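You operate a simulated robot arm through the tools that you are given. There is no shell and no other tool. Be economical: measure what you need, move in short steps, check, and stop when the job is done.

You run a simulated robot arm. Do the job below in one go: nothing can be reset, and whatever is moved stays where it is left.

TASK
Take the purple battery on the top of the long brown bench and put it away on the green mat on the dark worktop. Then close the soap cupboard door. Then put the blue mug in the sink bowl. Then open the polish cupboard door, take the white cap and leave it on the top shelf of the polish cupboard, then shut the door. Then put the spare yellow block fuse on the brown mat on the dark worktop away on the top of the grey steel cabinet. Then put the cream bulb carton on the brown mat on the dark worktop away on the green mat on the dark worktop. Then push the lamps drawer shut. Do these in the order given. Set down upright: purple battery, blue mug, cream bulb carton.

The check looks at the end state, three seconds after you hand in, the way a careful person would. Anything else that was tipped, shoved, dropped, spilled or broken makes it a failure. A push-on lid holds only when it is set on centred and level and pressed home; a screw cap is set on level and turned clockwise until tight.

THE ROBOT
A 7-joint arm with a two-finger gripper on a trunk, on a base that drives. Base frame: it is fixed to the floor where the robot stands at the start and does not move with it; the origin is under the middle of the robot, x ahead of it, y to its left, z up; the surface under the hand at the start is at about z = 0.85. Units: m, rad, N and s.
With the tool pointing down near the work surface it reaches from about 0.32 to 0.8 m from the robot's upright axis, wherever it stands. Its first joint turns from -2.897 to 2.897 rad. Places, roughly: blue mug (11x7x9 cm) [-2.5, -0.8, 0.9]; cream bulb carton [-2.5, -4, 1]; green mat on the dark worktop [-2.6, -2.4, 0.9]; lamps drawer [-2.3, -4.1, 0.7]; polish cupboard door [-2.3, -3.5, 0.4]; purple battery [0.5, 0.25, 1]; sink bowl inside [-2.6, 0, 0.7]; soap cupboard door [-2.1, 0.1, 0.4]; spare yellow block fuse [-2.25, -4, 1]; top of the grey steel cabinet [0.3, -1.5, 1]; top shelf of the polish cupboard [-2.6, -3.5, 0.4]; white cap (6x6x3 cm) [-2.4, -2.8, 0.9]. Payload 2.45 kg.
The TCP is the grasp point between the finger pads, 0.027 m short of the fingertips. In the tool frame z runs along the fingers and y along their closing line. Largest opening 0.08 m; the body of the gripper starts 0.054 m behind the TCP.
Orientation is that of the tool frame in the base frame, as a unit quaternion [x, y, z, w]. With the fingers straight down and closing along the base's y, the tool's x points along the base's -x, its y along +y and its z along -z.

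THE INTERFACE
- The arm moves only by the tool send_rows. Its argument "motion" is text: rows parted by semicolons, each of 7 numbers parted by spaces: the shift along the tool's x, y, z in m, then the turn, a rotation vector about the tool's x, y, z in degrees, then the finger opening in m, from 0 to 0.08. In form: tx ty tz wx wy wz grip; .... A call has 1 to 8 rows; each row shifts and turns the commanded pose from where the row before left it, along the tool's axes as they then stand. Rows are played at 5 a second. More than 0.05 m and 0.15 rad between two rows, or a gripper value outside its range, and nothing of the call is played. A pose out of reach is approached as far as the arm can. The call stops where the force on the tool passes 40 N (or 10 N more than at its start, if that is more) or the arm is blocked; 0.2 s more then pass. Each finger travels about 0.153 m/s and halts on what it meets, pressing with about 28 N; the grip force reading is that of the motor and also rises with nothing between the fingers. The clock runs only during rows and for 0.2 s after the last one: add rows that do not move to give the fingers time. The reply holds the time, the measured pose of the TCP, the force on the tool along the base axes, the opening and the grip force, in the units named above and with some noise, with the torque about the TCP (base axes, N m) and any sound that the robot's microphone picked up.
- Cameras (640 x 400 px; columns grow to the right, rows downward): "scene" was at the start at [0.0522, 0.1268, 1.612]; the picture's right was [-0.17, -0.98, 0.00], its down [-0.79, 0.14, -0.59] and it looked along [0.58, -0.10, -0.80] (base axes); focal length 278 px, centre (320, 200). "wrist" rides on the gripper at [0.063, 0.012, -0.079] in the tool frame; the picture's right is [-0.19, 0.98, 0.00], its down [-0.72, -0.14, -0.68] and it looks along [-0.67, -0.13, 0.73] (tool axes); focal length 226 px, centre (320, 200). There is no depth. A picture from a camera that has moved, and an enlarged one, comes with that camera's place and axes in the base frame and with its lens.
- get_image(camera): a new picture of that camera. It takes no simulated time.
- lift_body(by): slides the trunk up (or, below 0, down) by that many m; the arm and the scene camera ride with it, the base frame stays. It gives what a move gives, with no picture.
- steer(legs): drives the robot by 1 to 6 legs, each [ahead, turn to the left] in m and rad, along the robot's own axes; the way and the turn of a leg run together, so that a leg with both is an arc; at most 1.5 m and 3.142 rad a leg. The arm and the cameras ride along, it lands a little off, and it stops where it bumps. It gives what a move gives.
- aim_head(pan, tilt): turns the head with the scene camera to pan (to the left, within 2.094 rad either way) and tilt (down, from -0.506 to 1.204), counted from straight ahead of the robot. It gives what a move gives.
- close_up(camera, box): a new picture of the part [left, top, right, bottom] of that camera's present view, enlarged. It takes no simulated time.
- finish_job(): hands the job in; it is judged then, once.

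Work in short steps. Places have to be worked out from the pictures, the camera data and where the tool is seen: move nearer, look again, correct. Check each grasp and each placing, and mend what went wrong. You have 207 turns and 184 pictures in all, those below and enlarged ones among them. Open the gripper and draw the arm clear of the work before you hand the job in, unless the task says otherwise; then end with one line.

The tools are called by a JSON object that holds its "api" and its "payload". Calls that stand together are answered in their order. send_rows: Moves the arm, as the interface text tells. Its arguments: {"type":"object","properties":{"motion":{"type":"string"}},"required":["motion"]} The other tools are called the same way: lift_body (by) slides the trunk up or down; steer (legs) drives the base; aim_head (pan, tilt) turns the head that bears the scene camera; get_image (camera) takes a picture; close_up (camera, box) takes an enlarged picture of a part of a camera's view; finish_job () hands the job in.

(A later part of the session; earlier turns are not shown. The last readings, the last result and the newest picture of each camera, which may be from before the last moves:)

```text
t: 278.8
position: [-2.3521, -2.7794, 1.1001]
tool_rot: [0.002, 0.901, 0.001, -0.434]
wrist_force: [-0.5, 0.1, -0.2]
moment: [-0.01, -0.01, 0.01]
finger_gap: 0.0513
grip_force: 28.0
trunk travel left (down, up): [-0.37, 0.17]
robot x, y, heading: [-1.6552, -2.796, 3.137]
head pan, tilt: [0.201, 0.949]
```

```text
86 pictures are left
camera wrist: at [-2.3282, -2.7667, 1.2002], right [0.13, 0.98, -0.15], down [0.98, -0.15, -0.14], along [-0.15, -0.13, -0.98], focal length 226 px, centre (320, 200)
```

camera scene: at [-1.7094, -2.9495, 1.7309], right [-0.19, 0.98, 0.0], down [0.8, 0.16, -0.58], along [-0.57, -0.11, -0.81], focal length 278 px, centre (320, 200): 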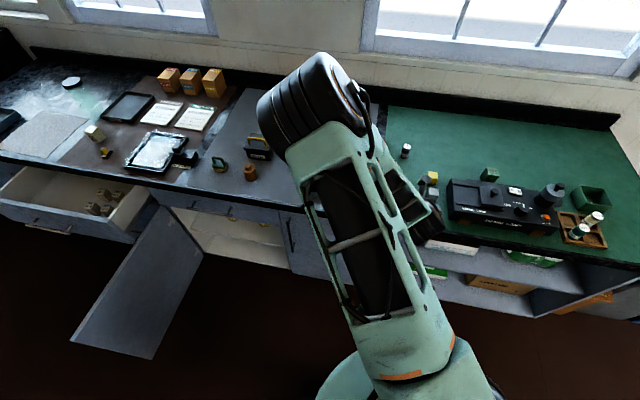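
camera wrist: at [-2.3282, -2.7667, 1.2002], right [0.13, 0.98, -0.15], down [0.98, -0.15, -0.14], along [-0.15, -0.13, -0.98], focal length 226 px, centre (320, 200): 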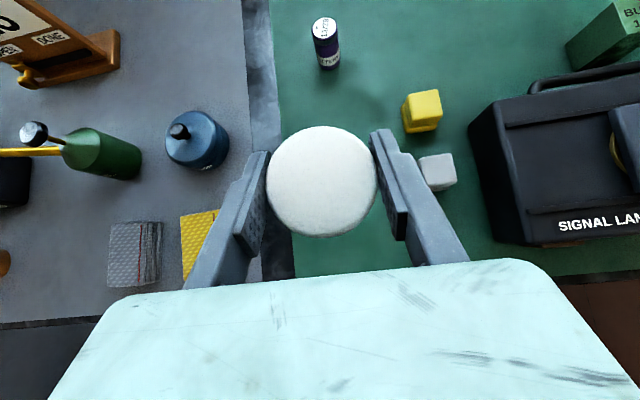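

Cap held; battery upright behind. Drive to a pre-position in front of the open cupboard with a diagonal heading, keeping the hand high.

{"api": "steer", "payload": {"legs": [[-0.35, 0], [0, 1.274], [0.304, 0], [0, -0.878]]}}

{"api": "get_image", "payload": {"camera": "scene"}}

```text
t: 288.3
position: [-2.0476, -3.3468, 1.1002]
tool_rot: [-0.177, 0.883, -0.085, -0.425]
wrist_force: [-0.4, 0.6, -0.4]
moment: [0.01, 0.01, 0.01]
finger_gap: 0.0515
grip_force: 28.4
trunk travel left (down, up): [-0.37, 0.17]
robot x, y, heading: [-1.401, -3.0917, -2.748]
head pan, tilt: [0.201, 0.949]
```

```text
85 pictures are left
camera scene: at [-1.3909, -3.2532, 1.7309], right [-0.56, 0.83, 0.0], down [0.67, 0.46, -0.58], along [-0.48, -0.33, -0.81], focal length 278 px, centre (320, 200)
```

scene: 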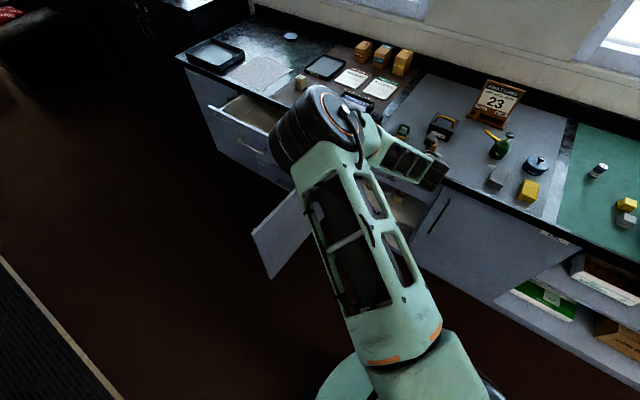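

Position as planned. Lower the trunk 0.35, then the arm a further 0.26.

{"api": "lift_body", "payload": {"by": -0.35}}

{"api": "send_rows", "payload": {"motion": "-0.0313 0 0.0249 0 0 0 0.03; -0.0313 0 0.0249 0 0 0 0.03; -0.0313 0 0.0249 0 0 0 0.03; -0.0313 0 0.0249 0 0 0 0.03; -0.0313 0 0.0249 0 0 0 0.03; -0.0313 0 0.0249 0 0 0 0.03; 0 0 0 0 0 0 0.03"}}

{"api": "get_image", "payload": {"camera": "scene"}}

{"api": "get_image", "payload": {"camera": "wrist"}}

```text
t: 291.7
position: [-2.0473, -3.3461, 0.7502]
tool_rot: [-0.176, 0.884, -0.085, -0.425]
wrist_force: [0.0, 0.2, -0.9]
moment: [0.0, -0.02, 0.01]
finger_gap: 0.0517
grip_force: 28.0
trunk travel left (down, up): [-0.02, 0.52]
robot x, y, heading: [-1.4045, -3.0892, -2.749]
head pan, tilt: [0.201, 0.949]
```

```text
t: 293.3
position: [-2.045, -3.3473, 0.5114]
tool_rot: [-0.177, 0.884, -0.085, -0.425]
wrist_force: [-0.1, 0.8, -0.8]
moment: [-0.03, -0.03, 0.0]
finger_gap: 0.0515
grip_force: 28.3
trunk travel left (down, up): [-0.02, 0.52]
robot x, y, heading: [-1.4027, -3.089, -2.749]
head pan, tilt: [0.201, 0.949]
```

```text
84 pictures are left
camera scene: at [-1.3908, -3.2533, 1.3809], right [-0.56, 0.83, 0.0], down [0.67, 0.46, -0.58], along [-0.48, -0.33, -0.81], focal length 278 px, centre (320, 200)
```

scene: 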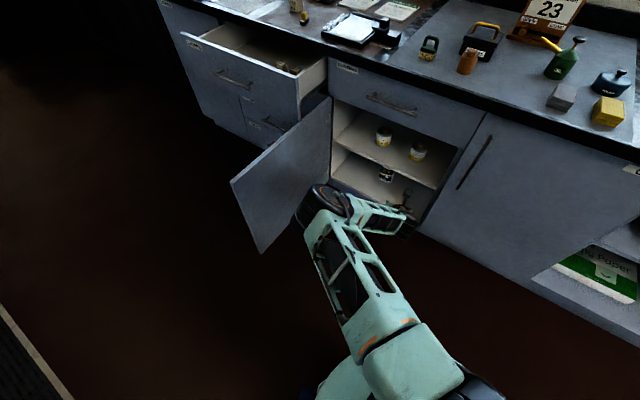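

```text
83 pictures are left
camera wrist: at [-2.0302, -3.327, 0.6106], right [-0.27, 0.95, -0.15], down [0.96, 0.25, -0.14], along [-0.09, -0.18, -0.98], focal length 226 px, centre (320, 200)
```

wrist: 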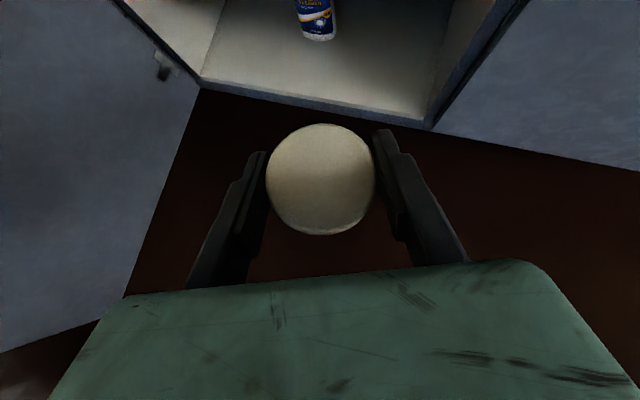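

The elbow would pass close to the open door with this heading. I'll re-approach from a steeper diagonal (heading −2.55) to give it more room.

{"api": "steer", "payload": {"legs": [[0, -2.064], [0.28, 0], [0, 2.263]]}}

{"api": "get_image", "payload": {"camera": "scene"}}

```text
t: 305.9
position: [-1.9453, -3.2036, 0.5104]
tool_rot: [-0.275, 0.858, -0.133, -0.413]
wrist_force: [0.4, 0.0, 0.2]
moment: [0.03, -0.02, -0.02]
finger_gap: 0.0514
grip_force: 28.2
trunk travel left (down, up): [-0.02, 0.52]
robot x, y, heading: [-1.3734, -2.8061, -2.52]
head pan, tilt: [0.201, 0.949]
```

```text
82 pictures are left
camera scene: at [-1.3261, -2.9654, 1.3809], right [-0.73, 0.68, 0.0], down [0.56, 0.59, -0.58], along [-0.4, -0.42, -0.81], focal length 278 px, centre (320, 200)
```

scene: 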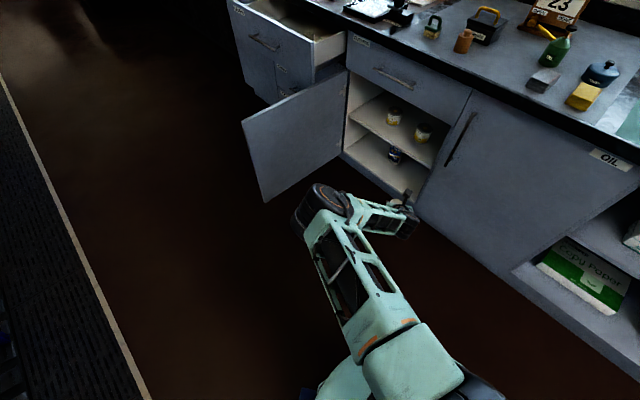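

Good line. Lower 3.5 cm, shift 2 cm right, and drive in 0.35 first.

{"api": "send_rows", "payload": {"motion": "-0.0274 0.02 0.0218 0 0 0 0.03; 0 0 0 0 0 0 0.03"}}

{"api": "steer", "payload": {"legs": [[0.35, 0]]}}

{"api": "get_image", "payload": {"camera": "scene"}}

{"api": "get_image", "payload": {"camera": "wrist"}}

```text
t: 306.6
position: [-1.9554, -3.1847, 0.4758]
tool_rot: [-0.274, 0.858, -0.132, -0.413]
wrist_force: [-0.2, 0.1, -0.3]
moment: [-0.04, -0.04, 0.04]
finger_gap: 0.0517
grip_force: 27.6
trunk travel left (down, up): [-0.02, 0.52]
robot x, y, heading: [-1.3718, -2.8076, -2.523]
head pan, tilt: [0.201, 0.949]
```

```text
t: 308.8
position: [-2.2383, -3.3881, 0.4756]
tool_rot: [-0.275, 0.858, -0.132, -0.413]
wrist_force: [-0.2, -0.5, 1.0]
moment: [-0.01, 0.01, -0.03]
finger_gap: 0.0513
grip_force: 27.7
trunk travel left (down, up): [-0.02, 0.52]
robot x, y, heading: [-1.6565, -3.0132, -2.522]
head pan, tilt: [0.201, 0.949]
```

```text
81 pictures are left
camera scene: at [-1.6102, -3.1677, 1.3809], right [-0.73, 0.68, 0.0], down [0.55, 0.59, -0.58], along [-0.4, -0.43, -0.81], focal length 278 px, centre (320, 200)
```

scene: 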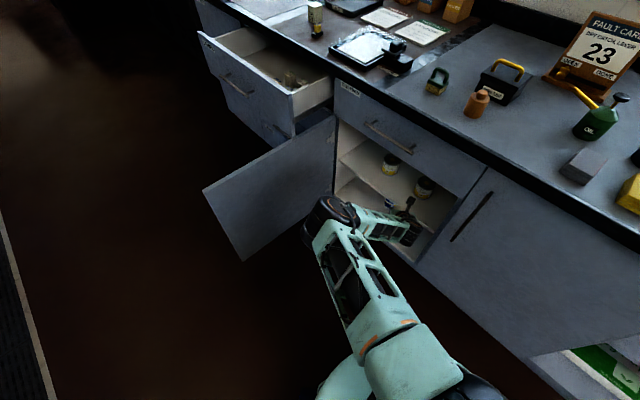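

```text
80 pictures are left
camera wrist: at [-2.2267, -3.3658, 0.5762], right [-0.47, 0.87, -0.15], down [0.88, 0.46, -0.14], along [-0.05, -0.2, -0.98], focal length 226 px, centre (320, 200)
```

wrist: 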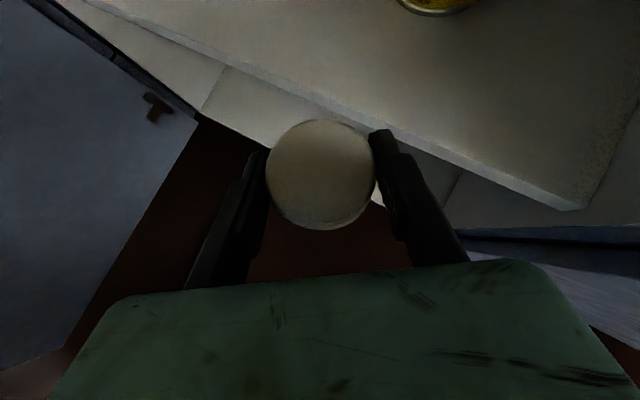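

Shelf front confirmed at x≈−2.303, z≈0.41. Drive 0.155 further, which puts the cap at (−2.365, −3.477).

{"api": "steer", "payload": {"legs": [[0.155, 0]]}}

{"api": "get_image", "payload": {"camera": "wrist"}}

```text
t: 310.2
position: [-2.3655, -3.4802, 0.4768]
tool_rot: [-0.276, 0.858, -0.133, -0.413]
wrist_force: [0.6, -0.2, -0.6]
moment: [0.02, -0.01, 0.02]
finger_gap: 0.0514
grip_force: 28.2
trunk travel left (down, up): [-0.02, 0.52]
robot x, y, heading: [-1.7849, -3.1036, -2.52]
head pan, tilt: [0.201, 0.949]
```

```text
79 pictures are left
camera wrist: at [-2.3532, -3.4576, 0.5762], right [-0.47, 0.87, -0.15], down [0.88, 0.46, -0.14], along [-0.05, -0.2, -0.98], focal length 226 px, centre (320, 200)
```

wrist: 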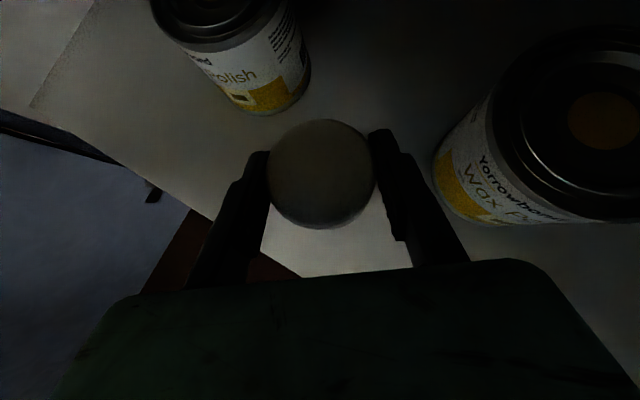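

The spot is good; the right tin is close to the right finger, so I'll shift 1 cm left and lower gently to the shelf.

{"api": "send_rows", "payload": {"motion": "0 -0.01 0 0 0 0 0.03; -0.0117 0 0.0093 0 0 0 0.03; -0.0078 0 0.0062 0 0 0 0.03; -0.0039 0 0.0031 0 0 0 0.03; -0.0039 0 0.0031 0 0 0 0.03; 0 0 0 0 0 0 0.03"}}

```text
t: 311.6
position: [-2.3594, -3.4889, 0.4434]
tool_rot: [-0.276, 0.857, -0.134, -0.414]
wrist_force: [0.5, 2.1, 16.2]
moment: [0.11, -0.03, -0.03]
finger_gap: 0.0517
grip_force: 27.7
trunk travel left (down, up): [-0.02, 0.52]
robot x, y, heading: [-1.7848, -3.1021, -2.521]
head pan, tilt: [0.201, 0.949]
```

Contact at 16 N. Open slightly and back straight out.

{"api": "send_rows", "payload": {"motion": "0.001 0 -0.0008 0 0 0 0.055; 0 0 0 0 0 0 0.064; 0 0 0 0 0 0 0.066; 0 0 0 0 0 0 0.066"}}

{"api": "steer", "payload": {"legs": [[-0.3, 0]]}}

{"api": "get_image", "payload": {"camera": "wrist"}}

{"api": "get_image", "payload": {"camera": "scene"}}

```text
t: 312.6
position: [-2.3583, -3.4887, 0.4425]
tool_rot: [-0.277, 0.857, -0.134, -0.412]
wrist_force: [4.1, -0.3, 4.2]
moment: [0.04, 0.01, -0.04]
finger_gap: 0.0628
grip_force: 0.1
trunk travel left (down, up): [-0.02, 0.52]
robot x, y, heading: [-1.7822, -3.1015, -2.523]
head pan, tilt: [0.201, 0.949]
```

```text
t: 314.7
position: [-2.1135, -3.3132, 0.443]
tool_rot: [-0.276, 0.858, -0.133, -0.413]
wrist_force: [0.9, -0.1, 0.4]
moment: [-0.01, 0.0, 0.0]
finger_gap: 0.0661
grip_force: 0.1
trunk travel left (down, up): [-0.02, 0.52]
robot x, y, heading: [-1.5401, -2.9259, -2.522]
head pan, tilt: [0.201, 0.949]
```

```text
78 pictures are left
camera wrist: at [-2.102, -3.2899, 0.542], right [-0.47, 0.87, -0.15], down [0.88, 0.46, -0.14], along [-0.05, -0.2, -0.98], focal length 226 px, centre (320, 200)
```

wrist: 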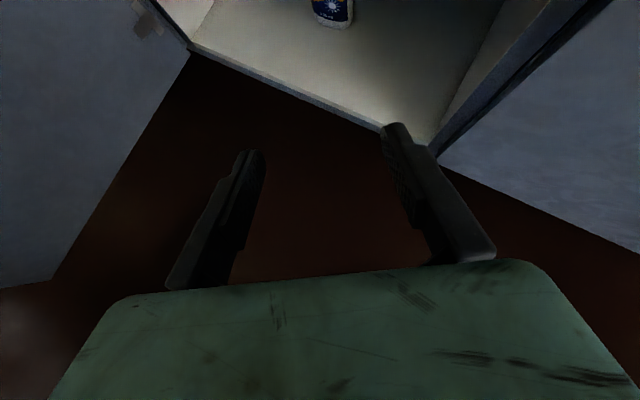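

```text
77 pictures are left
camera scene: at [-1.4918, -3.0829, 1.3809], right [-0.73, 0.68, 0.0], down [0.55, 0.6, -0.58], along [-0.4, -0.43, -0.81], focal length 278 px, centre (320, 200)
```

scene: 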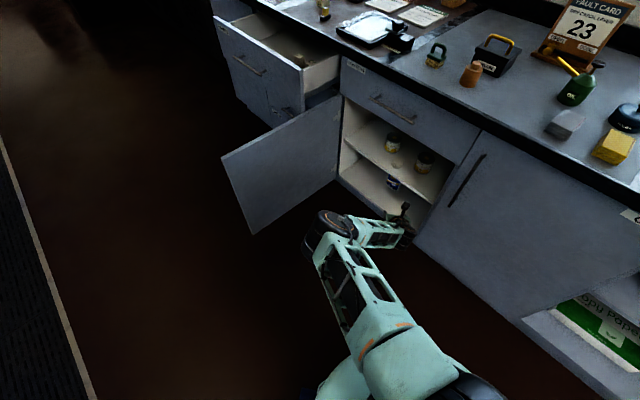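

{"api": "close_up", "payload": {"camera": "scene", "box": [320, 90, 480, 230]}}

```text
2.86 times, centred on (400, 160) of scene
camera zoom: at [-1.4918, -3.0829, 1.3809], right [-0.73, 0.68, 0.0], down [0.55, 0.6, -0.58], along [-0.4, -0.43, -0.81], focal length 796 px, centre (91, 314)
```

zoom: 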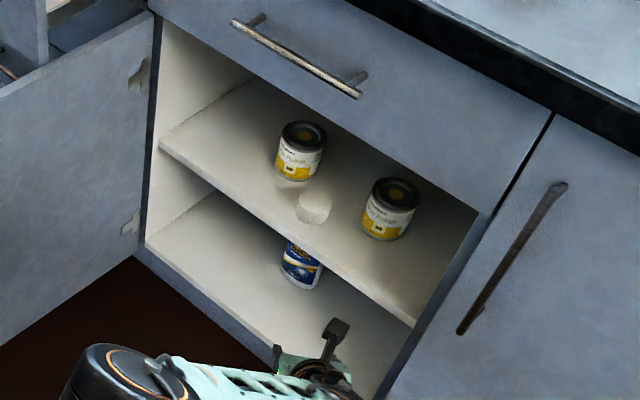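

The cap sits fully on the top shelf, clear of the tins. Next, close the door: back off, return the hand to vertical and raised, and drive round to reach the door's outer side.

{"api": "steer", "payload": {"legs": [[-0.2, 0]]}}

{"api": "send_rows", "payload": {"motion": "-0.01 0 -0.02 0 -8.5 0 0; 0 0 -0.03 0 -8.5 0 0; 0 0 -0.04 0 -8.5 0 0; 0 0 -0.04 0 -8.5 0 0; 0 0 -0.04 0 -8.5 0 0; 0 0 -0.04 0 -8.5 0 0; 0 0 -0.045 0 0 0 0; 0 0 -0.045 0 0 0 0"}}

{"api": "lift_body", "payload": {"by": 0.15}}

{"api": "steer", "payload": {"legs": [[0, 1.213], [0.61, 0], [0, -1.126]]}}

{"api": "get_image", "payload": {"camera": "scene"}}

```text
t: 316.3
position: [-1.9486, -3.1955, 0.4411]
tool_rot: [-0.276, 0.858, -0.133, -0.413]
wrist_force: [0.7, -1.3, 0.4]
moment: [0.01, -0.01, 0.0]
finger_gap: 0.066
grip_force: 0.0
trunk travel left (down, up): [-0.02, 0.52]
robot x, y, heading: [-1.3739, -2.8079, -2.52]
head pan, tilt: [0.201, 0.949]
```

```text
t: 318.1
position: [-1.8648, -3.1371, 0.7067]
tool_rot: [-0.306, 0.952, -0.001, -0.002]
wrist_force: [-0.1, 0.1, -0.6]
moment: [0.0, 0.01, -0.01]
finger_gap: 0.0
grip_force: 28.2
trunk travel left (down, up): [-0.02, 0.52]
robot x, y, heading: [-1.378, -2.8106, -2.519]
head pan, tilt: [0.201, 0.949]
```

```text
t: 319.8
position: [-1.8644, -3.1372, 0.8571]
tool_rot: [-0.307, 0.952, -0.001, -0.003]
wrist_force: [-0.4, 0.2, 0.3]
moment: [0.0, 0.0, -0.06]
finger_gap: 0.0
grip_force: 28.0
trunk travel left (down, up): [-0.17, 0.37]
robot x, y, heading: [-1.3746, -2.8108, -2.523]
head pan, tilt: [0.201, 0.949]
```

```text
t: 329.2
position: [-1.6942, -3.7661, 0.8569]
tool_rot: [-0.338, 0.941, -0.001, -0.003]
wrist_force: [0.9, 0.1, -0.5]
moment: [0.03, 0.0, -0.01]
finger_gap: 0.0002
grip_force: 28.2
trunk travel left (down, up): [-0.17, 0.37]
robot x, y, heading: [-1.2292, -3.4034, -2.457]
head pan, tilt: [0.201, 0.949]
```

```text
75 pictures are left
camera scene: at [-1.1688, -3.5586, 1.5309], right [-0.77, 0.63, 0.0], down [0.51, 0.63, -0.58], along [-0.37, -0.45, -0.81], focal length 278 px, centre (320, 200)
```

scene: 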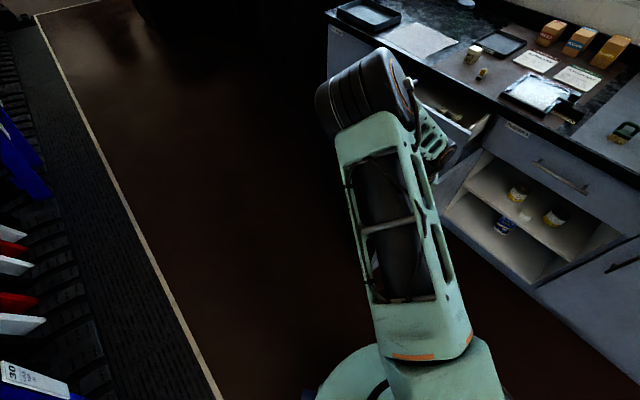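

{"api": "get_image", "payload": {"camera": "wrist"}}

```text
74 pictures are left
camera wrist: at [-1.75, -3.7967, 0.9373], right [-0.47, 0.88, 0.0], down [0.65, 0.35, 0.68], along [0.6, 0.32, -0.74], focal length 226 px, centre (320, 200)
```

wrist: 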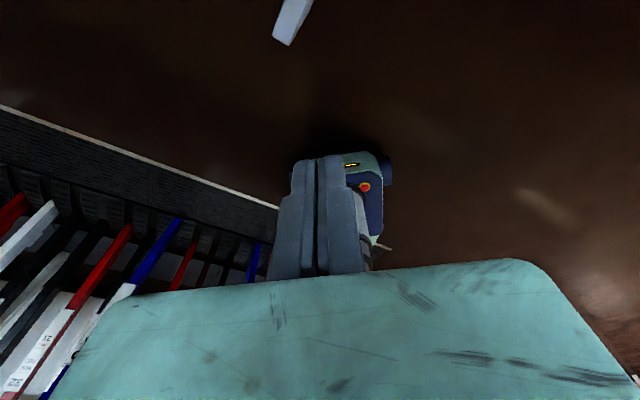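

Free edge top corner is at (−1.705, −3.81), door ~92°. Move the hand over it to the outer side at (−1.82, −3.87), then lower.

{"api": "steer", "payload": {"legs": [[0.12, 0]]}}

{"api": "send_rows", "payload": {"motion": "0.043 0 0 0 0 0 0; 0 0 0 0 0 0 0"}}

{"api": "get_image", "payload": {"camera": "wrist"}}

```text
t: 330.5
position: [-1.7873, -3.8417, 0.8562]
tool_rot: [-0.338, 0.941, -0.001, -0.003]
wrist_force: [-0.3, -0.3, -1.0]
moment: [-0.01, -0.01, -0.01]
finger_gap: 0.0
grip_force: 27.8
trunk travel left (down, up): [-0.17, 0.37]
robot x, y, heading: [-1.3196, -3.4829, -2.454]
head pan, tilt: [0.201, 0.949]
```

```text
t: 331.1
position: [-1.8218, -3.8702, 0.8581]
tool_rot: [-0.337, 0.942, -0.001, -0.002]
wrist_force: [-0.4, -0.4, -0.6]
moment: [0.01, 0.01, 0.01]
finger_gap: 0.0003
grip_force: 27.9
trunk travel left (down, up): [-0.17, 0.37]
robot x, y, heading: [-1.3189, -3.4815, -2.452]
head pan, tilt: [0.201, 0.949]
```

```text
73 pictures are left
camera wrist: at [-1.8775, -3.9013, 0.938], right [-0.47, 0.88, 0.0], down [0.65, 0.35, 0.68], along [0.6, 0.32, -0.74], focal length 226 px, centre (320, 200)
```

wrist: 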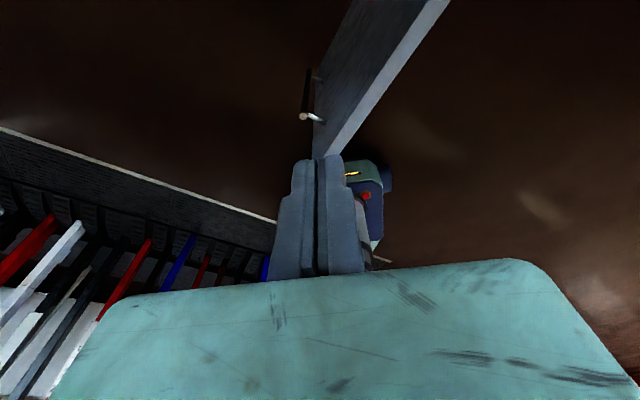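

The handle top is at (−1.75, −3.858), clear of the fingers. Lower to z≈0.665.

{"api": "send_rows", "payload": {"motion": "0 0 0.045 0 0 0 0; 0 0 0.045 0 0 0 0; 0 0 0.045 0 0 0 0; 0 0 0.045 0 0 0 0; 0 0 0.012 0 0 0 0; 0 0 0 0 0 0 0"}}

```text
t: 332.5
position: [-1.8215, -3.8722, 0.6641]
tool_rot: [-0.337, 0.941, -0.002, -0.003]
wrist_force: [-0.5, -0.1, -0.1]
moment: [-0.01, -0.01, -0.03]
finger_gap: 0.0
grip_force: 28.2
trunk travel left (down, up): [-0.17, 0.37]
robot x, y, heading: [-1.3236, -3.4857, -2.457]
head pan, tilt: [0.201, 0.949]
```

Sweep the door from the outside toward closed, first to ~60°.

{"api": "send_rows", "payload": {"motion": "-0.0235 0.0347 0 0 0 0 0; -0.0235 0.0347 0 0 0 0 0; -0.0235 0.0347 0 0 0 0 0; -0.0235 0.0347 0 0 0 0 0; -0.0149 0.0374 0 0 0 0 0; -0.0149 0.0374 0 0 0 0 0; -0.0149 0.0374 0 0 0 0 0; 0 0 0 0 0 0 0"}}

{"api": "send_rows", "payload": {"motion": "-0.0042 0.0397 0 0 0 0 0; -0.0042 0.0397 0 0 0 0 0; -0.0042 0.0397 0 0 0 0 0; 0.0039 0.04 0 0 0 0 0; 0.0039 0.04 0 0 0 0 0; 0 0 0 0 0 0 0"}}

{"api": "get_image", "payload": {"camera": "wrist"}}

{"api": "get_image", "payload": {"camera": "scene"}}

```text
t: 334.3
position: [-1.8727, -3.5875, 0.6634]
tool_rot: [-0.337, 0.941, -0.001, -0.003]
wrist_force: [-0.7, 1.2, 12.3]
moment: [0.17, 0.02, 0.07]
finger_gap: 0.0
grip_force: 28.0
trunk travel left (down, up): [-0.17, 0.37]
robot x, y, heading: [-1.3183, -3.4811, -2.457]
head pan, tilt: [0.201, 0.949]
```

```text
t: 335.7
position: [-1.9956, -3.43, 0.6649]
tool_rot: [-0.337, 0.941, -0.001, -0.004]
wrist_force: [0.6, 0.0, 0.1]
moment: [0.0, 0.0, -0.02]
finger_gap: 0.0
grip_force: 28.1
trunk travel left (down, up): [-0.17, 0.37]
robot x, y, heading: [-1.3222, -3.4813, -2.451]
head pan, tilt: [0.201, 0.949]
```

```text
72 pictures are left
camera wrist: at [-2.0518, -3.4606, 0.745], right [-0.47, 0.88, 0.0], down [0.65, 0.35, 0.68], along [0.6, 0.32, -0.74], focal length 226 px, centre (320, 200)
```

wrist: 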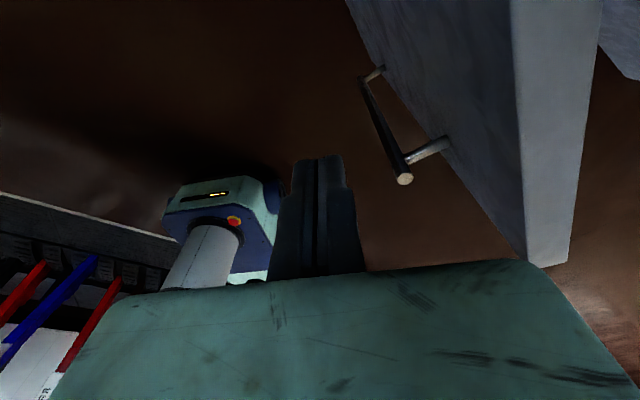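

```text
71 pictures are left
camera scene: at [-1.2628, -3.6343, 1.531], right [-0.77, 0.63, 0.0], down [0.51, 0.63, -0.58], along [-0.37, -0.45, -0.81], focal length 278 px, centre (320, 200)
```

scene: 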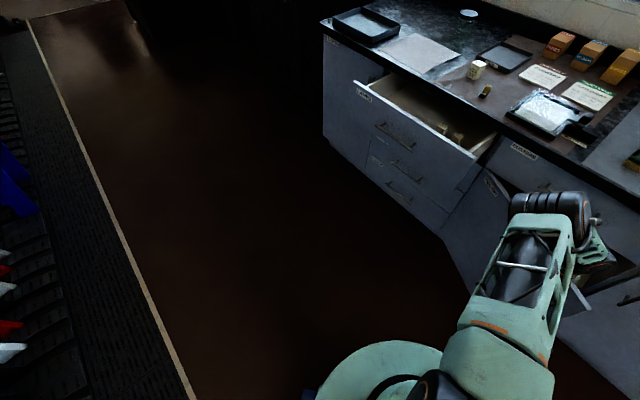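

The door is down to ~31° open. For the last part I'll straddle the handle with open fingers (hand tilted) and push the face with the fingertips. Back off, straighten, recentre and tilt.

{"api": "steer", "payload": {"legs": [[-0.25, 0], [0, -0.69]]}}

{"api": "send_rows", "payload": {"motion": "0 -0.045 0 0 0 0 0.06; 0 -0.045 0 0 0 0 0.06; 0 -0.045 0 0 0 0 0.06; 0 -0.045 0 0 0 0 0.06; 0 -0.045 0 0 0 0 0.06; 0 -0.045 0 0 0 0 0.06; 0 -0.045 0 0 0 0 0.06; 0 -0.045 0 0 0 0 0.06"}}

{"api": "send_rows", "payload": {"motion": "0.03 -0.015 0 0 8.5 0 0.06; 0.03 -0.015 0 0 8.5 0 0.06; 0.03 -0.015 0 0 8.5 0 0.06; 0.02 0 0 0 8.5 0 0.06; 0.02 0 0 0 8.5 0 0.06; 0 0 0.02 0 8.5 0 0.06; 0 0 0.02 0 8.5 0 0.06; 0 0 0 0 0 0 0.06"}}

{"api": "lift_body", "payload": {"by": -0.15}}

{"api": "get_image", "payload": {"camera": "scene"}}

```text
t: 339.4
position: [-1.6182, -2.8581, 0.6645]
tool_rot: [-0.001, 1.0, 0.001, -0.003]
wrist_force: [0.5, -0.2, -0.5]
moment: [-0.02, -0.01, 0.01]
finger_gap: 0.0
grip_force: 28.0
trunk travel left (down, up): [-0.17, 0.37]
robot x, y, heading: [-1.1252, -3.324, 3.142]
head pan, tilt: [0.201, 0.949]
```

```text
t: 341.2
position: [-1.6161, -3.2182, 0.6635]
tool_rot: [-0.001, 1.0, 0.001, -0.003]
wrist_force: [-0.2, 0.4, -0.1]
moment: [-0.01, -0.01, 0.02]
finger_gap: 0.06
grip_force: 0.1
trunk travel left (down, up): [-0.17, 0.37]
robot x, y, heading: [-1.129, -3.3205, 3.141]
head pan, tilt: [0.201, 0.949]
```

```text
t: 343.0
position: [-1.7701, -3.2635, 0.6729]
tool_rot: [-0.002, 0.866, -0.001, -0.5]
wrist_force: [0.8, -1.2, 0.5]
moment: [0.04, 0.0, 0.02]
finger_gap: 0.06
grip_force: 0.1
trunk travel left (down, up): [-0.17, 0.37]
robot x, y, heading: [-1.1302, -3.3257, 3.137]
head pan, tilt: [0.201, 0.949]
```

```text
t: 344.7
position: [-1.7703, -3.2635, 0.5208]
tool_rot: [-0.002, 0.866, -0.001, -0.499]
wrist_force: [-0.5, -0.7, -0.2]
moment: [0.03, -0.01, -0.02]
finger_gap: 0.0599
grip_force: 0.0
trunk travel left (down, up): [-0.02, 0.52]
robot x, y, heading: [-1.1291, -3.3243, 3.141]
head pan, tilt: [0.201, 0.949]
```

```text
70 pictures are left
camera scene: at [-1.1804, -3.4801, 1.381], right [-0.2, 0.98, 0.0], down [0.8, 0.16, -0.58], along [-0.57, -0.12, -0.81], focal length 278 px, centre (320, 200)
```

scene: 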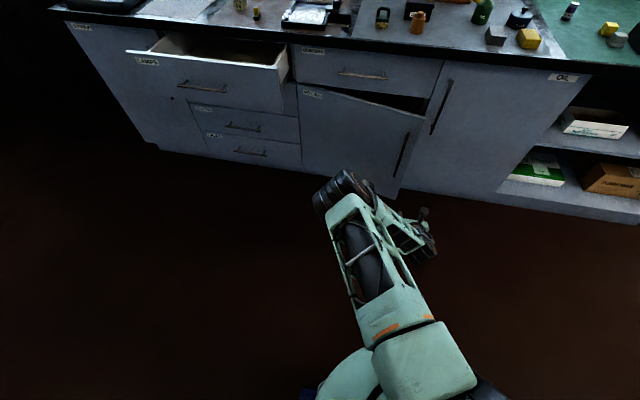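

The handle is at about (−2.14, −3.30); the door is only ~13° open. Shift y by −0.035 and drive 0.27 forward, then check.

{"api": "send_rows", "payload": {"motion": "0 -0.035 0 0 0 0 0.06; 0 0 0 0 0 0 0.06"}}

{"api": "steer", "payload": {"legs": [[0.27, 0]]}}

{"api": "get_image", "payload": {"camera": "wrist"}}

```text
t: 345.3
position: [-1.7702, -3.2973, 0.5212]
tool_rot: [-0.001, 0.867, -0.001, -0.499]
wrist_force: [0.8, -1.4, 0.1]
moment: [-0.01, -0.01, -0.02]
finger_gap: 0.0602
grip_force: 0.1
trunk travel left (down, up): [-0.02, 0.52]
robot x, y, heading: [-1.1272, -3.3252, 3.136]
head pan, tilt: [0.201, 0.949]
```

```text
t: 347.2
position: [-2.0368, -3.2935, 0.5219]
tool_rot: [0.001, 0.867, 0.001, -0.499]
wrist_force: [-0.1, -0.3, 0.4]
moment: [0.01, -0.03, 0.02]
finger_gap: 0.06
grip_force: 0.1
trunk travel left (down, up): [-0.02, 0.52]
robot x, y, heading: [-1.3968, -3.322, 3.13]
head pan, tilt: [0.201, 0.949]
```

```text
69 pictures are left
camera wrist: at [-1.9993, -3.2805, 0.6172], right [0.1, 0.98, -0.17], down [0.95, -0.14, -0.28], along [-0.3, -0.13, -0.95], focal length 226 px, centre (320, 200)
```

wrist: 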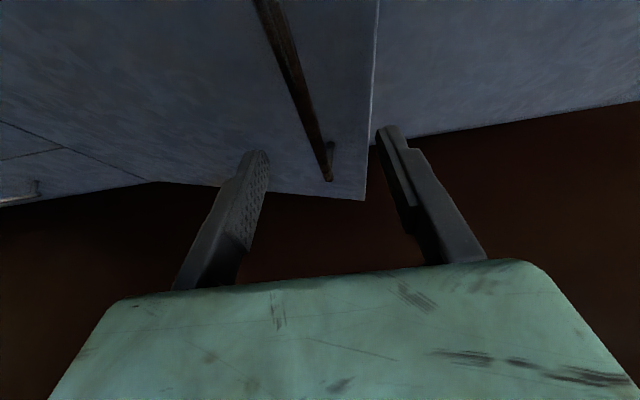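

Handle is centred. Narrow the fingers to 35 mm so both tips meet the door face, and drive forward 0.2.

{"api": "send_rows", "payload": {"motion": "0 -0.007 0 0 0 0 0.036; 0 0 0 0 0 0 0.036"}}

{"api": "steer", "payload": {"legs": [[0.18, 0]]}}

{"api": "get_image", "payload": {"camera": "wrist"}}

```text
t: 347.8
position: [-2.0381, -3.3007, 0.522]
tool_rot: [0.001, 0.867, 0.0, -0.499]
wrist_force: [-0.7, -0.4, -0.8]
moment: [-0.03, 0.0, 0.02]
finger_gap: 0.036
grip_force: 0.1
trunk travel left (down, up): [-0.02, 0.52]
robot x, y, heading: [-1.3981, -3.3238, 3.134]
head pan, tilt: [0.201, 0.949]
```

```text
t: 349.3
position: [-2.216, -3.2982, 0.5218]
tool_rot: [0.002, 0.867, 0.002, -0.499]
wrist_force: [0.8, 19.9, 8.4]
moment: [0.11, -0.22, 0.04]
finger_gap: 0.0471
grip_force: 8.3
trunk travel left (down, up): [-0.02, 0.52]
robot x, y, heading: [-1.5763, -3.3201, 3.136]
head pan, tilt: [0.201, 0.949]
```

```text
68 pictures are left
camera wrist: at [-2.1785, -3.285, 0.6173], right [0.1, 0.98, -0.17], down [0.95, -0.15, -0.28], along [-0.3, -0.13, -0.95], focal length 226 px, centre (320, 200)
```

wrist: 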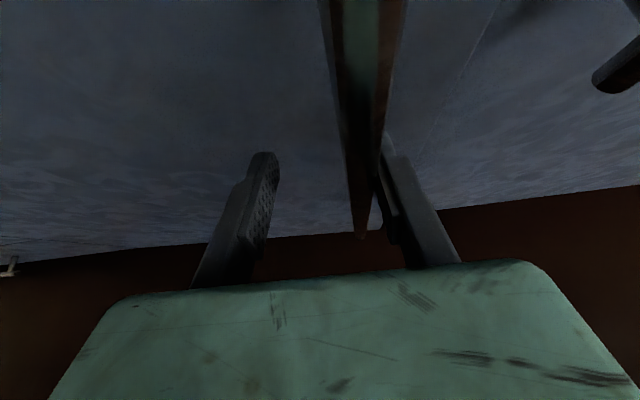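

Nearly shut; the bar has moved toward +y as expected. Shift +2 cm in y and push in with small steps.

{"api": "send_rows", "payload": {"motion": "0 0.01 0 0 0 0 0.05; 0 0.01 0 0 0 0 0.05; 0.0051 0 0.0086 0 0 0 0.05; 0.0051 0 0.0086 0 0 0 0.05; 0.0051 0 0.0086 0 0 0 0.05; 0.0051 0 0.0086 0 0 0 0.05; 0 0 0 0 0 0 0.05"}}

{"api": "get_image", "payload": {"camera": "wrist"}}

```text
t: 350.7
position: [-2.2463, -3.2771, 0.5183]
tool_rot: [0.002, 0.869, 0.004, -0.494]
wrist_force: [18.1, -1.6, 12.6]
moment: [0.15, 0.27, 0.12]
finger_gap: 0.0459
grip_force: 0.2
trunk travel left (down, up): [-0.02, 0.52]
robot x, y, heading: [-1.5725, -3.3203, 3.134]
head pan, tilt: [0.201, 0.949]
stopped in row 6: the force on the tool passed its limit at 64 N (the readings are from after the stop); the commanded pose is now the measured one
```

```text
67 pictures are left
camera wrist: at [-2.2092, -3.2646, 0.6149], right [0.11, 0.98, -0.16], down [0.95, -0.15, -0.27], along [-0.29, -0.13, -0.95], focal length 226 px, centre (320, 200)
```

wrist: 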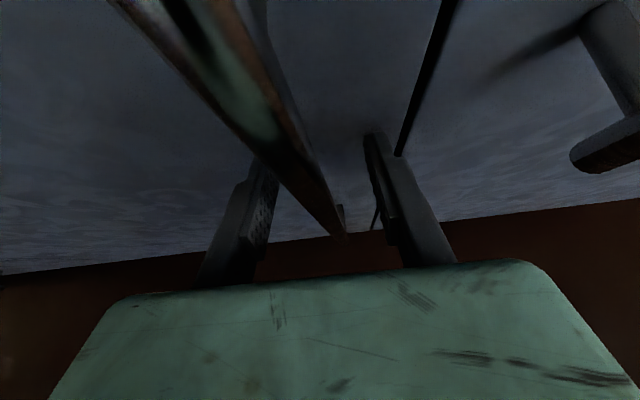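

Door pushed home (64 N stop, flush seam). Back straight off and verify.

{"api": "send_rows", "payload": {"motion": "-0.0051 0 -0.0086 0 0 0 0.06; 0 -0.002 0 0 0 0 0.06; 0 0 0 0 0 0 0.06"}}

{"api": "steer", "payload": {"legs": [[-0.3, 0]]}}

{"api": "get_image", "payload": {"camera": "scene"}}

```text
t: 351.5
position: [-2.2375, -3.2796, 0.5191]
tool_rot: [0.002, 0.869, 0.003, -0.494]
wrist_force: [0.1, 0.0, 0.4]
moment: [-0.02, 0.02, 0.0]
finger_gap: 0.06
grip_force: 0.0
trunk travel left (down, up): [-0.02, 0.52]
robot x, y, heading: [-1.5712, -3.3243, 3.134]
head pan, tilt: [0.201, 0.949]
```

```text
t: 353.6
position: [-1.9337, -3.2785, 0.5196]
tool_rot: [0.006, 0.869, 0.005, -0.495]
wrist_force: [0.1, 0.9, -0.9]
moment: [0.0, 0.0, 0.01]
finger_gap: 0.0598
grip_force: 0.0
trunk travel left (down, up): [-0.02, 0.52]
robot x, y, heading: [-1.2702, -3.3257, 3.13]
head pan, tilt: [0.201, 0.949]
```

```text
66 pictures are left
camera scene: at [-1.3245, -3.48, 1.3809], right [-0.19, 0.98, 0.0], down [0.8, 0.15, -0.58], along [-0.57, -0.11, -0.81], focal length 278 px, centre (320, 200)
```

scene: 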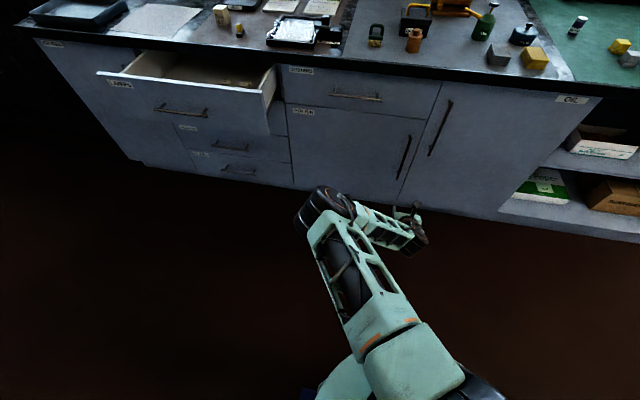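

The polish door is shut. Next the fuse: untilt, raise the trunk and drive to face the brown mat.

{"api": "send_rows", "payload": {"motion": "-0.01 0 -0.02 0 -8.5 0 0.06; 0 0 -0.03 0 -8.5 0 0.06; 0 0 -0.04 0 -8.5 0 0.06; 0 0 -0.04 0 -8.5 0 0.06; 0 0 -0.04 0 -8.5 0 0.06; 0 0 -0.04 0 -8.5 0 0.06; 0 0 -0.04 0 -8.5 0 0.06; 0 0 -0.04 0 0 0 0.06"}}

{"api": "lift_body", "payload": {"by": 0.4}}

{"api": "steer", "payload": {"legs": [[0, 1.4], [0.68, 0], [0, -1.39]]}}

{"api": "aim_head", "payload": {"pan": 0.0, "tilt": 0.85}}

{"api": "get_image", "payload": {"camera": "scene"}}

```text
t: 355.4
position: [-1.804, -3.2815, 0.7565]
tool_rot: [0.007, 1.0, 0.002, 0.003]
wrist_force: [0.1, 0.0, -0.4]
moment: [0.01, -0.03, 0.0]
finger_gap: 0.0597
grip_force: 0.1
trunk travel left (down, up): [-0.02, 0.52]
robot x, y, heading: [-1.2697, -3.3221, 3.128]
head pan, tilt: [0.201, 0.949]
```

```text
t: 359.2
position: [-1.806, -3.2811, 1.1555]
tool_rot: [0.007, 1.0, 0.002, 0.002]
wrist_force: [0.0, -0.2, -0.9]
moment: [0.04, -0.04, 0.0]
finger_gap: 0.06
grip_force: 0.1
trunk travel left (down, up): [-0.42, 0.12]
robot x, y, heading: [-1.2675, -3.3235, 3.122]
head pan, tilt: [0.201, 0.949]
```

```text
t: 370.0
position: [-1.9424, -3.9499, 1.1561]
tool_rot: [0.012, 1.0, 0.001, 0.002]
wrist_force: [-0.2, -0.4, 0.2]
moment: [-0.04, 0.0, 0.02]
finger_gap: 0.0603
grip_force: 0.3
trunk travel left (down, up): [-0.42, 0.12]
robot x, y, heading: [-1.4082, -3.9972, 3.119]
head pan, tilt: [0.201, 0.949]
```

```text
t: 370.7
position: [-1.9425, -3.9502, 1.1556]
tool_rot: [0.011, 1.0, 0.001, 0.001]
wrist_force: [0.0, -0.2, 0.0]
moment: [-0.02, 0.03, 0.02]
finger_gap: 0.06
grip_force: 0.0
trunk travel left (down, up): [-0.42, 0.12]
robot x, y, heading: [-1.4101, -3.9973, 3.119]
head pan, tilt: [0.0, 0.85]
```

```text
65 pictures are left
camera scene: at [-1.4698, -4.1384, 1.7884], right [0.02, 1.0, 0.0], down [0.75, -0.02, -0.66], along [-0.66, 0.01, -0.75], focal length 278 px, centre (320, 200)
```

scene: 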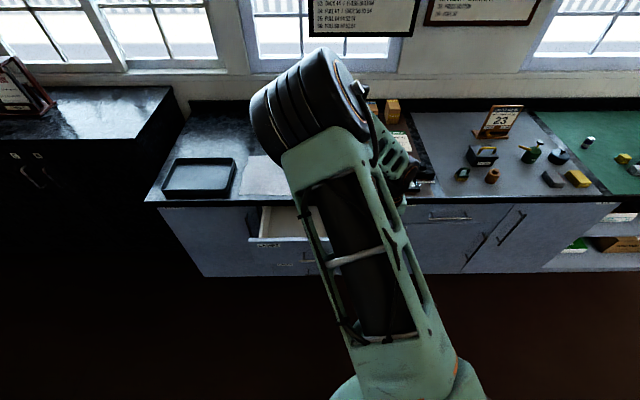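

The arm blocks the scene view, so I'll tilt the hand 51° so the wrist camera looks down ahead.

{"api": "send_rows", "payload": {"motion": "0 0 0 0 8.5 0 0.08; 0 0 0 0 8.5 0 0.08; 0 0 0 0 8.5 0 0.08; 0 0 0 0 8.5 0 0.08; 0 0 0 0 8.5 0 0.08; 0 0 0 0 8.5 0 0.08; 0.02 0 0.03 0 0 0 0.08; 0.02 0 0.03 0 0 0 0.08"}}

{"api": "steer", "payload": {"legs": [[0.2, 0.02]]}}

{"api": "get_image", "payload": {"camera": "wrist"}}

{"api": "get_image", "payload": {"camera": "scene"}}

```text
t: 372.5
position: [-2.0138, -3.9488, 1.1482]
tool_rot: [0.01, 0.902, 0.006, -0.431]
wrist_force: [-0.4, -0.2, -0.1]
moment: [0.0, 0.04, 0.0]
finger_gap: 0.0799
grip_force: 0.0
trunk travel left (down, up): [-0.42, 0.12]
robot x, y, heading: [-1.4043, -4.002, 3.119]
head pan, tilt: [0.0, 0.85]
```

```text
t: 374.1
position: [-2.2164, -3.9616, 1.1488]
tool_rot: [-0.001, 0.903, 0.001, -0.429]
wrist_force: [-0.5, -0.3, 1.2]
moment: [-0.02, 0.01, -0.03]
finger_gap: 0.0803
grip_force: 0.1
trunk travel left (down, up): [-0.42, 0.12]
robot x, y, heading: [-1.61, -3.9994, -3.144]
head pan, tilt: [0.0, 0.85]
```

```text
64 pictures are left
camera wrist: at [-2.194, -3.9497, 1.2483], right [0.12, 0.98, -0.15], down [0.98, -0.14, -0.13], along [-0.14, -0.13, -0.98], focal length 226 px, centre (320, 200)
```

wrist: 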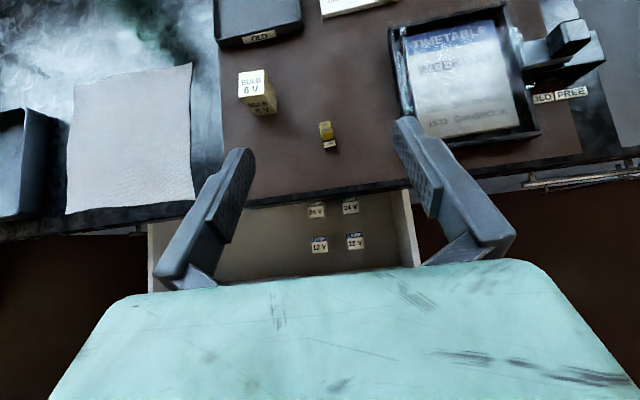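

```text
63 pictures are left
camera scene: at [-1.6691, -4.1375, 1.7884], right [0.0, 1.0, 0.0], down [0.75, 0.0, -0.66], along [-0.66, 0.0, -0.75], focal length 278 px, centre (320, 200)
```

scene: 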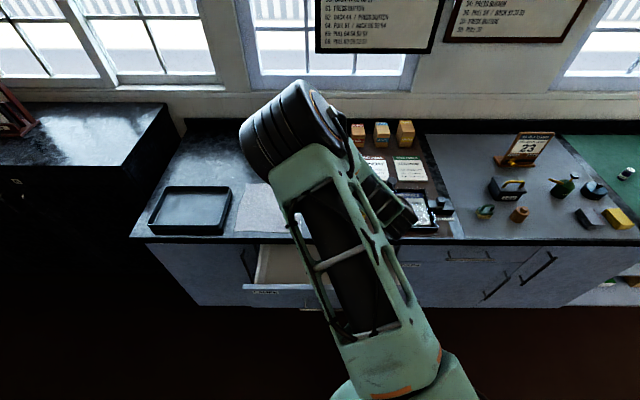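

{"api": "close_up", "payload": {"camera": "wrist", "box": [220, 50, 380, 160]}}

```text
3.64 times, centred on (300, 105) of wrist
camera zoom: at [-2.194, -3.9497, 1.2483], right [0.12, 0.98, -0.15], down [0.98, -0.14, -0.13], along [-0.14, -0.13, -0.98], focal length 822 px, centre (393, 546)
```

zoom: 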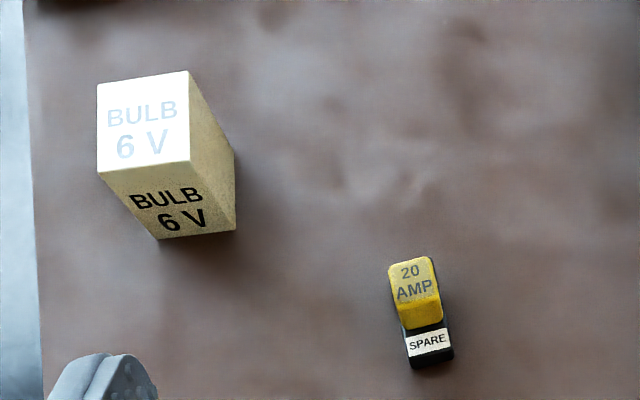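

Fuse: centre ~(−2.337, −3.970), ~2 cm wide in y. Carton: centre ~(−2.42, −4.07), ~4×4×5 cm. Approach the fuse.

{"api": "send_rows", "payload": {"motion": "-0.0315 -0.003 0 0 0 0 0.05; -0.0315 -0.003 0 0 0 0 0.05; -0.0315 -0.002 0 0 0 0 0.05; 0 0 0.045 0 0 0 0.05; 0 0 0.045 0 0 0 0.05; 0 0 0.045 0 0 0 0.05; 0 0 0.04 0 0 0 0.05; 0 0 0 0 0 0 0.05"}}

{"api": "get_image", "payload": {"camera": "wrist"}}

```text
t: 375.9
position: [-2.2906, -3.9687, 0.9658]
tool_rot: [-0.001, 0.903, 0.001, -0.429]
wrist_force: [-0.8, 0.2, 0.3]
moment: [-0.02, 0.0, 0.0]
finger_gap: 0.0498
grip_force: 0.0
trunk travel left (down, up): [-0.42, 0.12]
robot x, y, heading: [-1.6075, -3.9943, -3.14]
head pan, tilt: [0.0, 0.85]
```

```text
61 pictures are left
camera wrist: at [-2.2697, -3.9569, 1.0661], right [0.12, 0.98, -0.15], down [0.98, -0.14, -0.13], along [-0.15, -0.13, -0.98], focal length 226 px, centre (320, 200)
```

wrist: 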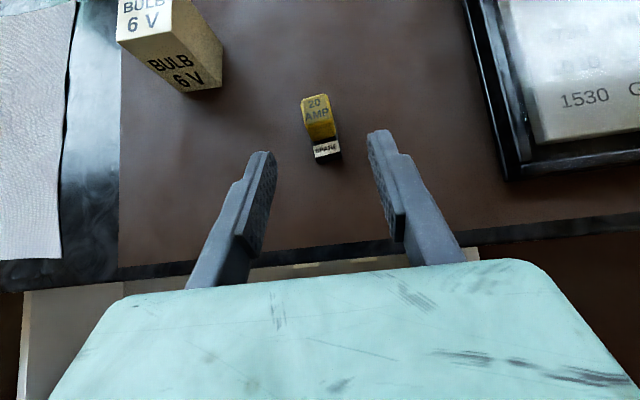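

Centred. Advance the last 5.6 cm and close.

{"api": "send_rows", "payload": {"motion": "0 0 0.025 0 0 0 0.05; 0.002 0 0.02 0 0 0 0.05; 0.001 0 0.01 0 0 0 0.05; 0 0 0 0 0 0 0.02; 0 0 0 0 0 0 0; 0 0 0 0 0 0 0; 0 0 0 0 0 0 0"}}

{"api": "get_image", "payload": {"camera": "wrist"}}

```text
t: 377.5
position: [-2.3366, -3.9692, 0.9331]
tool_rot: [-0.001, 0.904, 0.001, -0.428]
wrist_force: [0.5, 0.0, -0.5]
moment: [-0.01, 0.0, 0.02]
finger_gap: 0.0166
grip_force: 28.0
trunk travel left (down, up): [-0.42, 0.12]
robot x, y, heading: [-1.611, -3.9959, -3.137]
head pan, tilt: [0.0, 0.85]
```

```text
60 pictures are left
camera wrist: at [-2.3146, -3.9574, 1.0326], right [0.12, 0.98, -0.15], down [0.98, -0.14, -0.13], along [-0.14, -0.13, -0.98], focal length 226 px, centre (320, 200)
```

wrist: 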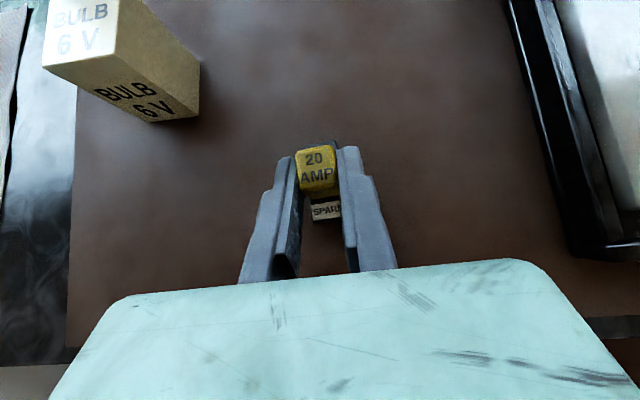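

Fuse gripped (17 mm). Lift it straight up, raise the trunk, and drive toward the grey steel cabinet.

{"api": "send_rows", "payload": {"motion": "0.031 0 -0.0252 0 0 0 0; 0.031 0 -0.0252 0 0 0 0; 0.031 0 -0.0252 0 0 0 0; 0.031 0 -0.0252 0 0 0 0; 0.031 0 -0.0252 0 0 0 0; 0 0 -0.04 0 0 0 0; 0 0 -0.04 0 0 0 0; 0 0 0 0 0 0 0"}}

{"api": "lift_body", "payload": {"by": 0.11}}

{"api": "steer", "payload": {"legs": [[-0.4, 0], [0, -1.571], [1.3, 0], [1.3, 0], [1.0, 0], [0, -1.571]]}}

{"api": "aim_head", "payload": {"pan": -0.45, "tilt": 0.5}}

{"api": "get_image", "payload": {"camera": "scene"}}

```text
t: 379.3
position: [-2.2763, -3.9714, 1.1826]
tool_rot: [-0.001, 0.903, 0.001, -0.429]
wrist_force: [-0.6, 0.1, -1.3]
moment: [0.01, 0.01, -0.01]
finger_gap: 0.0168
grip_force: 28.1
trunk travel left (down, up): [-0.42, 0.12]
robot x, y, heading: [-1.608, -3.9963, -3.141]
head pan, tilt: [0.0, 0.85]
```

```text
t: 380.7
position: [-2.2758, -3.9714, 1.292]
tool_rot: [-0.002, 0.903, 0.0, -0.43]
wrist_force: [-0.6, 1.1, -0.1]
moment: [-0.02, 0.01, 0.03]
finger_gap: 0.0167
grip_force: 28.2
trunk travel left (down, up): [-0.53, 0.01]
robot x, y, heading: [-1.6108, -3.9983, -3.146]
head pan, tilt: [0.0, 0.85]
```

```text
t: 407.9
position: [-0.5815, -0.4222, 1.2914]
tool_rot: [0.903, 0.028, 0.429, -0.011]
wrist_force: [0.4, -0.4, -0.5]
moment: [0.04, -0.04, 0.01]
finger_gap: 0.0167
grip_force: 28.4
trunk travel left (down, up): [-0.53, 0.01]
robot x, y, heading: [-1.2525, -0.4351, 0.06]
head pan, tilt: [0.0, 0.85]
```

```text
t: 408.8
position: [-0.5829, -0.4232, 1.2928]
tool_rot: [0.903, 0.029, 0.428, -0.012]
wrist_force: [-0.7, 0.0, -0.6]
moment: [0.02, 0.0, -0.01]
finger_gap: 0.0168
grip_force: 27.3
trunk travel left (down, up): [-0.53, 0.01]
robot x, y, heading: [-1.2514, -0.4372, 0.058]
head pan, tilt: [-0.45, 0.499]
```

```text
59 pictures are left
camera scene: at [-1.1941, -0.3343, 1.9283], right [-0.38, -0.93, 0.0], down [-0.44, 0.18, -0.88], along [0.81, -0.33, -0.48], focal length 278 px, centre (320, 200)
```

scene: 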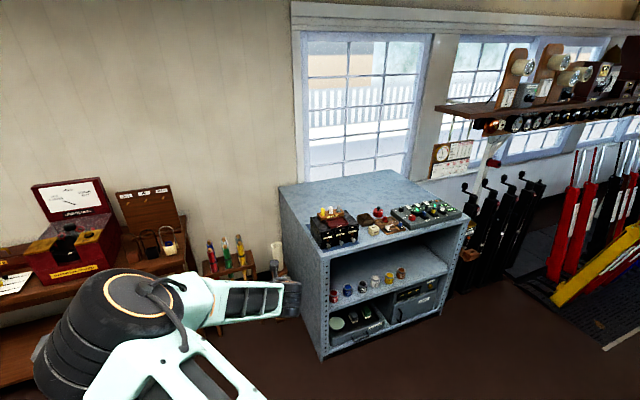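

The cabinet top spans roughly x −0.15…0.67, y −1.77…−0.78, with boxes along its front edge and free space behind. I'll drive beside it, to about (−0.05, −0.36), and turn to face the free area.

{"api": "steer", "payload": {"legs": [[1.2, 0], [0, -1.25]]}}

{"api": "aim_head", "payload": {"pan": -0.2, "tilt": 0.8}}

{"api": "get_image", "payload": {"camera": "scene"}}

{"api": "get_image", "payload": {"camera": "wrist"}}

```text
t: 418.1
position: [0.1778, -0.9859, 1.2927]
tool_rot: [0.75, -0.503, 0.355, 0.241]
wrist_force: [0.7, 1.0, 0.0]
moment: [-0.01, 0.03, 0.01]
finger_gap: 0.0167
grip_force: 27.6
trunk travel left (down, up): [-0.53, 0.01]
robot x, y, heading: [-0.0515, -0.3577, -1.186]
head pan, tilt: [-0.45, 0.499]
```

```text
t: 418.9
position: [0.1783, -0.9852, 1.293]
tool_rot: [0.75, -0.503, 0.356, 0.24]
wrist_force: [-0.3, -1.1, 0.9]
moment: [0.0, 0.03, -0.02]
finger_gap: 0.0168
grip_force: 28.3
trunk travel left (down, up): [-0.53, 0.01]
robot x, y, heading: [-0.0494, -0.3558, -1.187]
head pan, tilt: [-0.201, 0.799]
```

```text
58 pictures are left
camera scene: at [0.0868, -0.3667, 1.9025], right [-0.98, -0.18, 0.0], down [-0.13, 0.7, -0.7], along [0.13, -0.69, -0.72], focal length 278 px, centre (320, 200)
```

scene: 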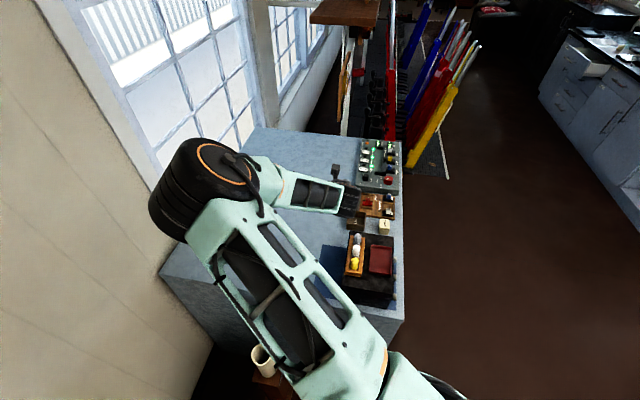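

```text
57 pictures are left
camera wrist: at [0.1589, -0.9701, 1.3921], right [-0.95, -0.26, -0.15], down [-0.24, 0.96, -0.13], along [0.17, -0.09, -0.98], focal length 226 px, centre (320, 200)
```

wrist: 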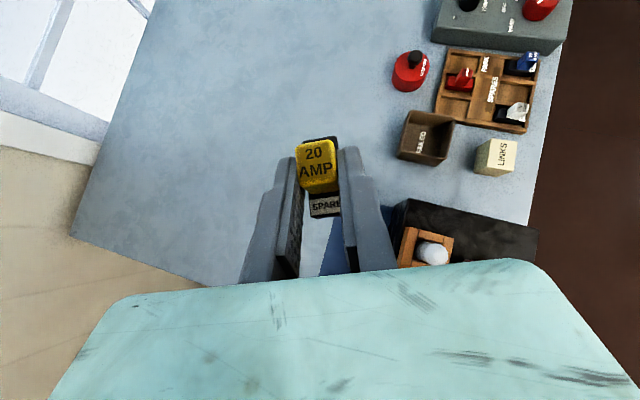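

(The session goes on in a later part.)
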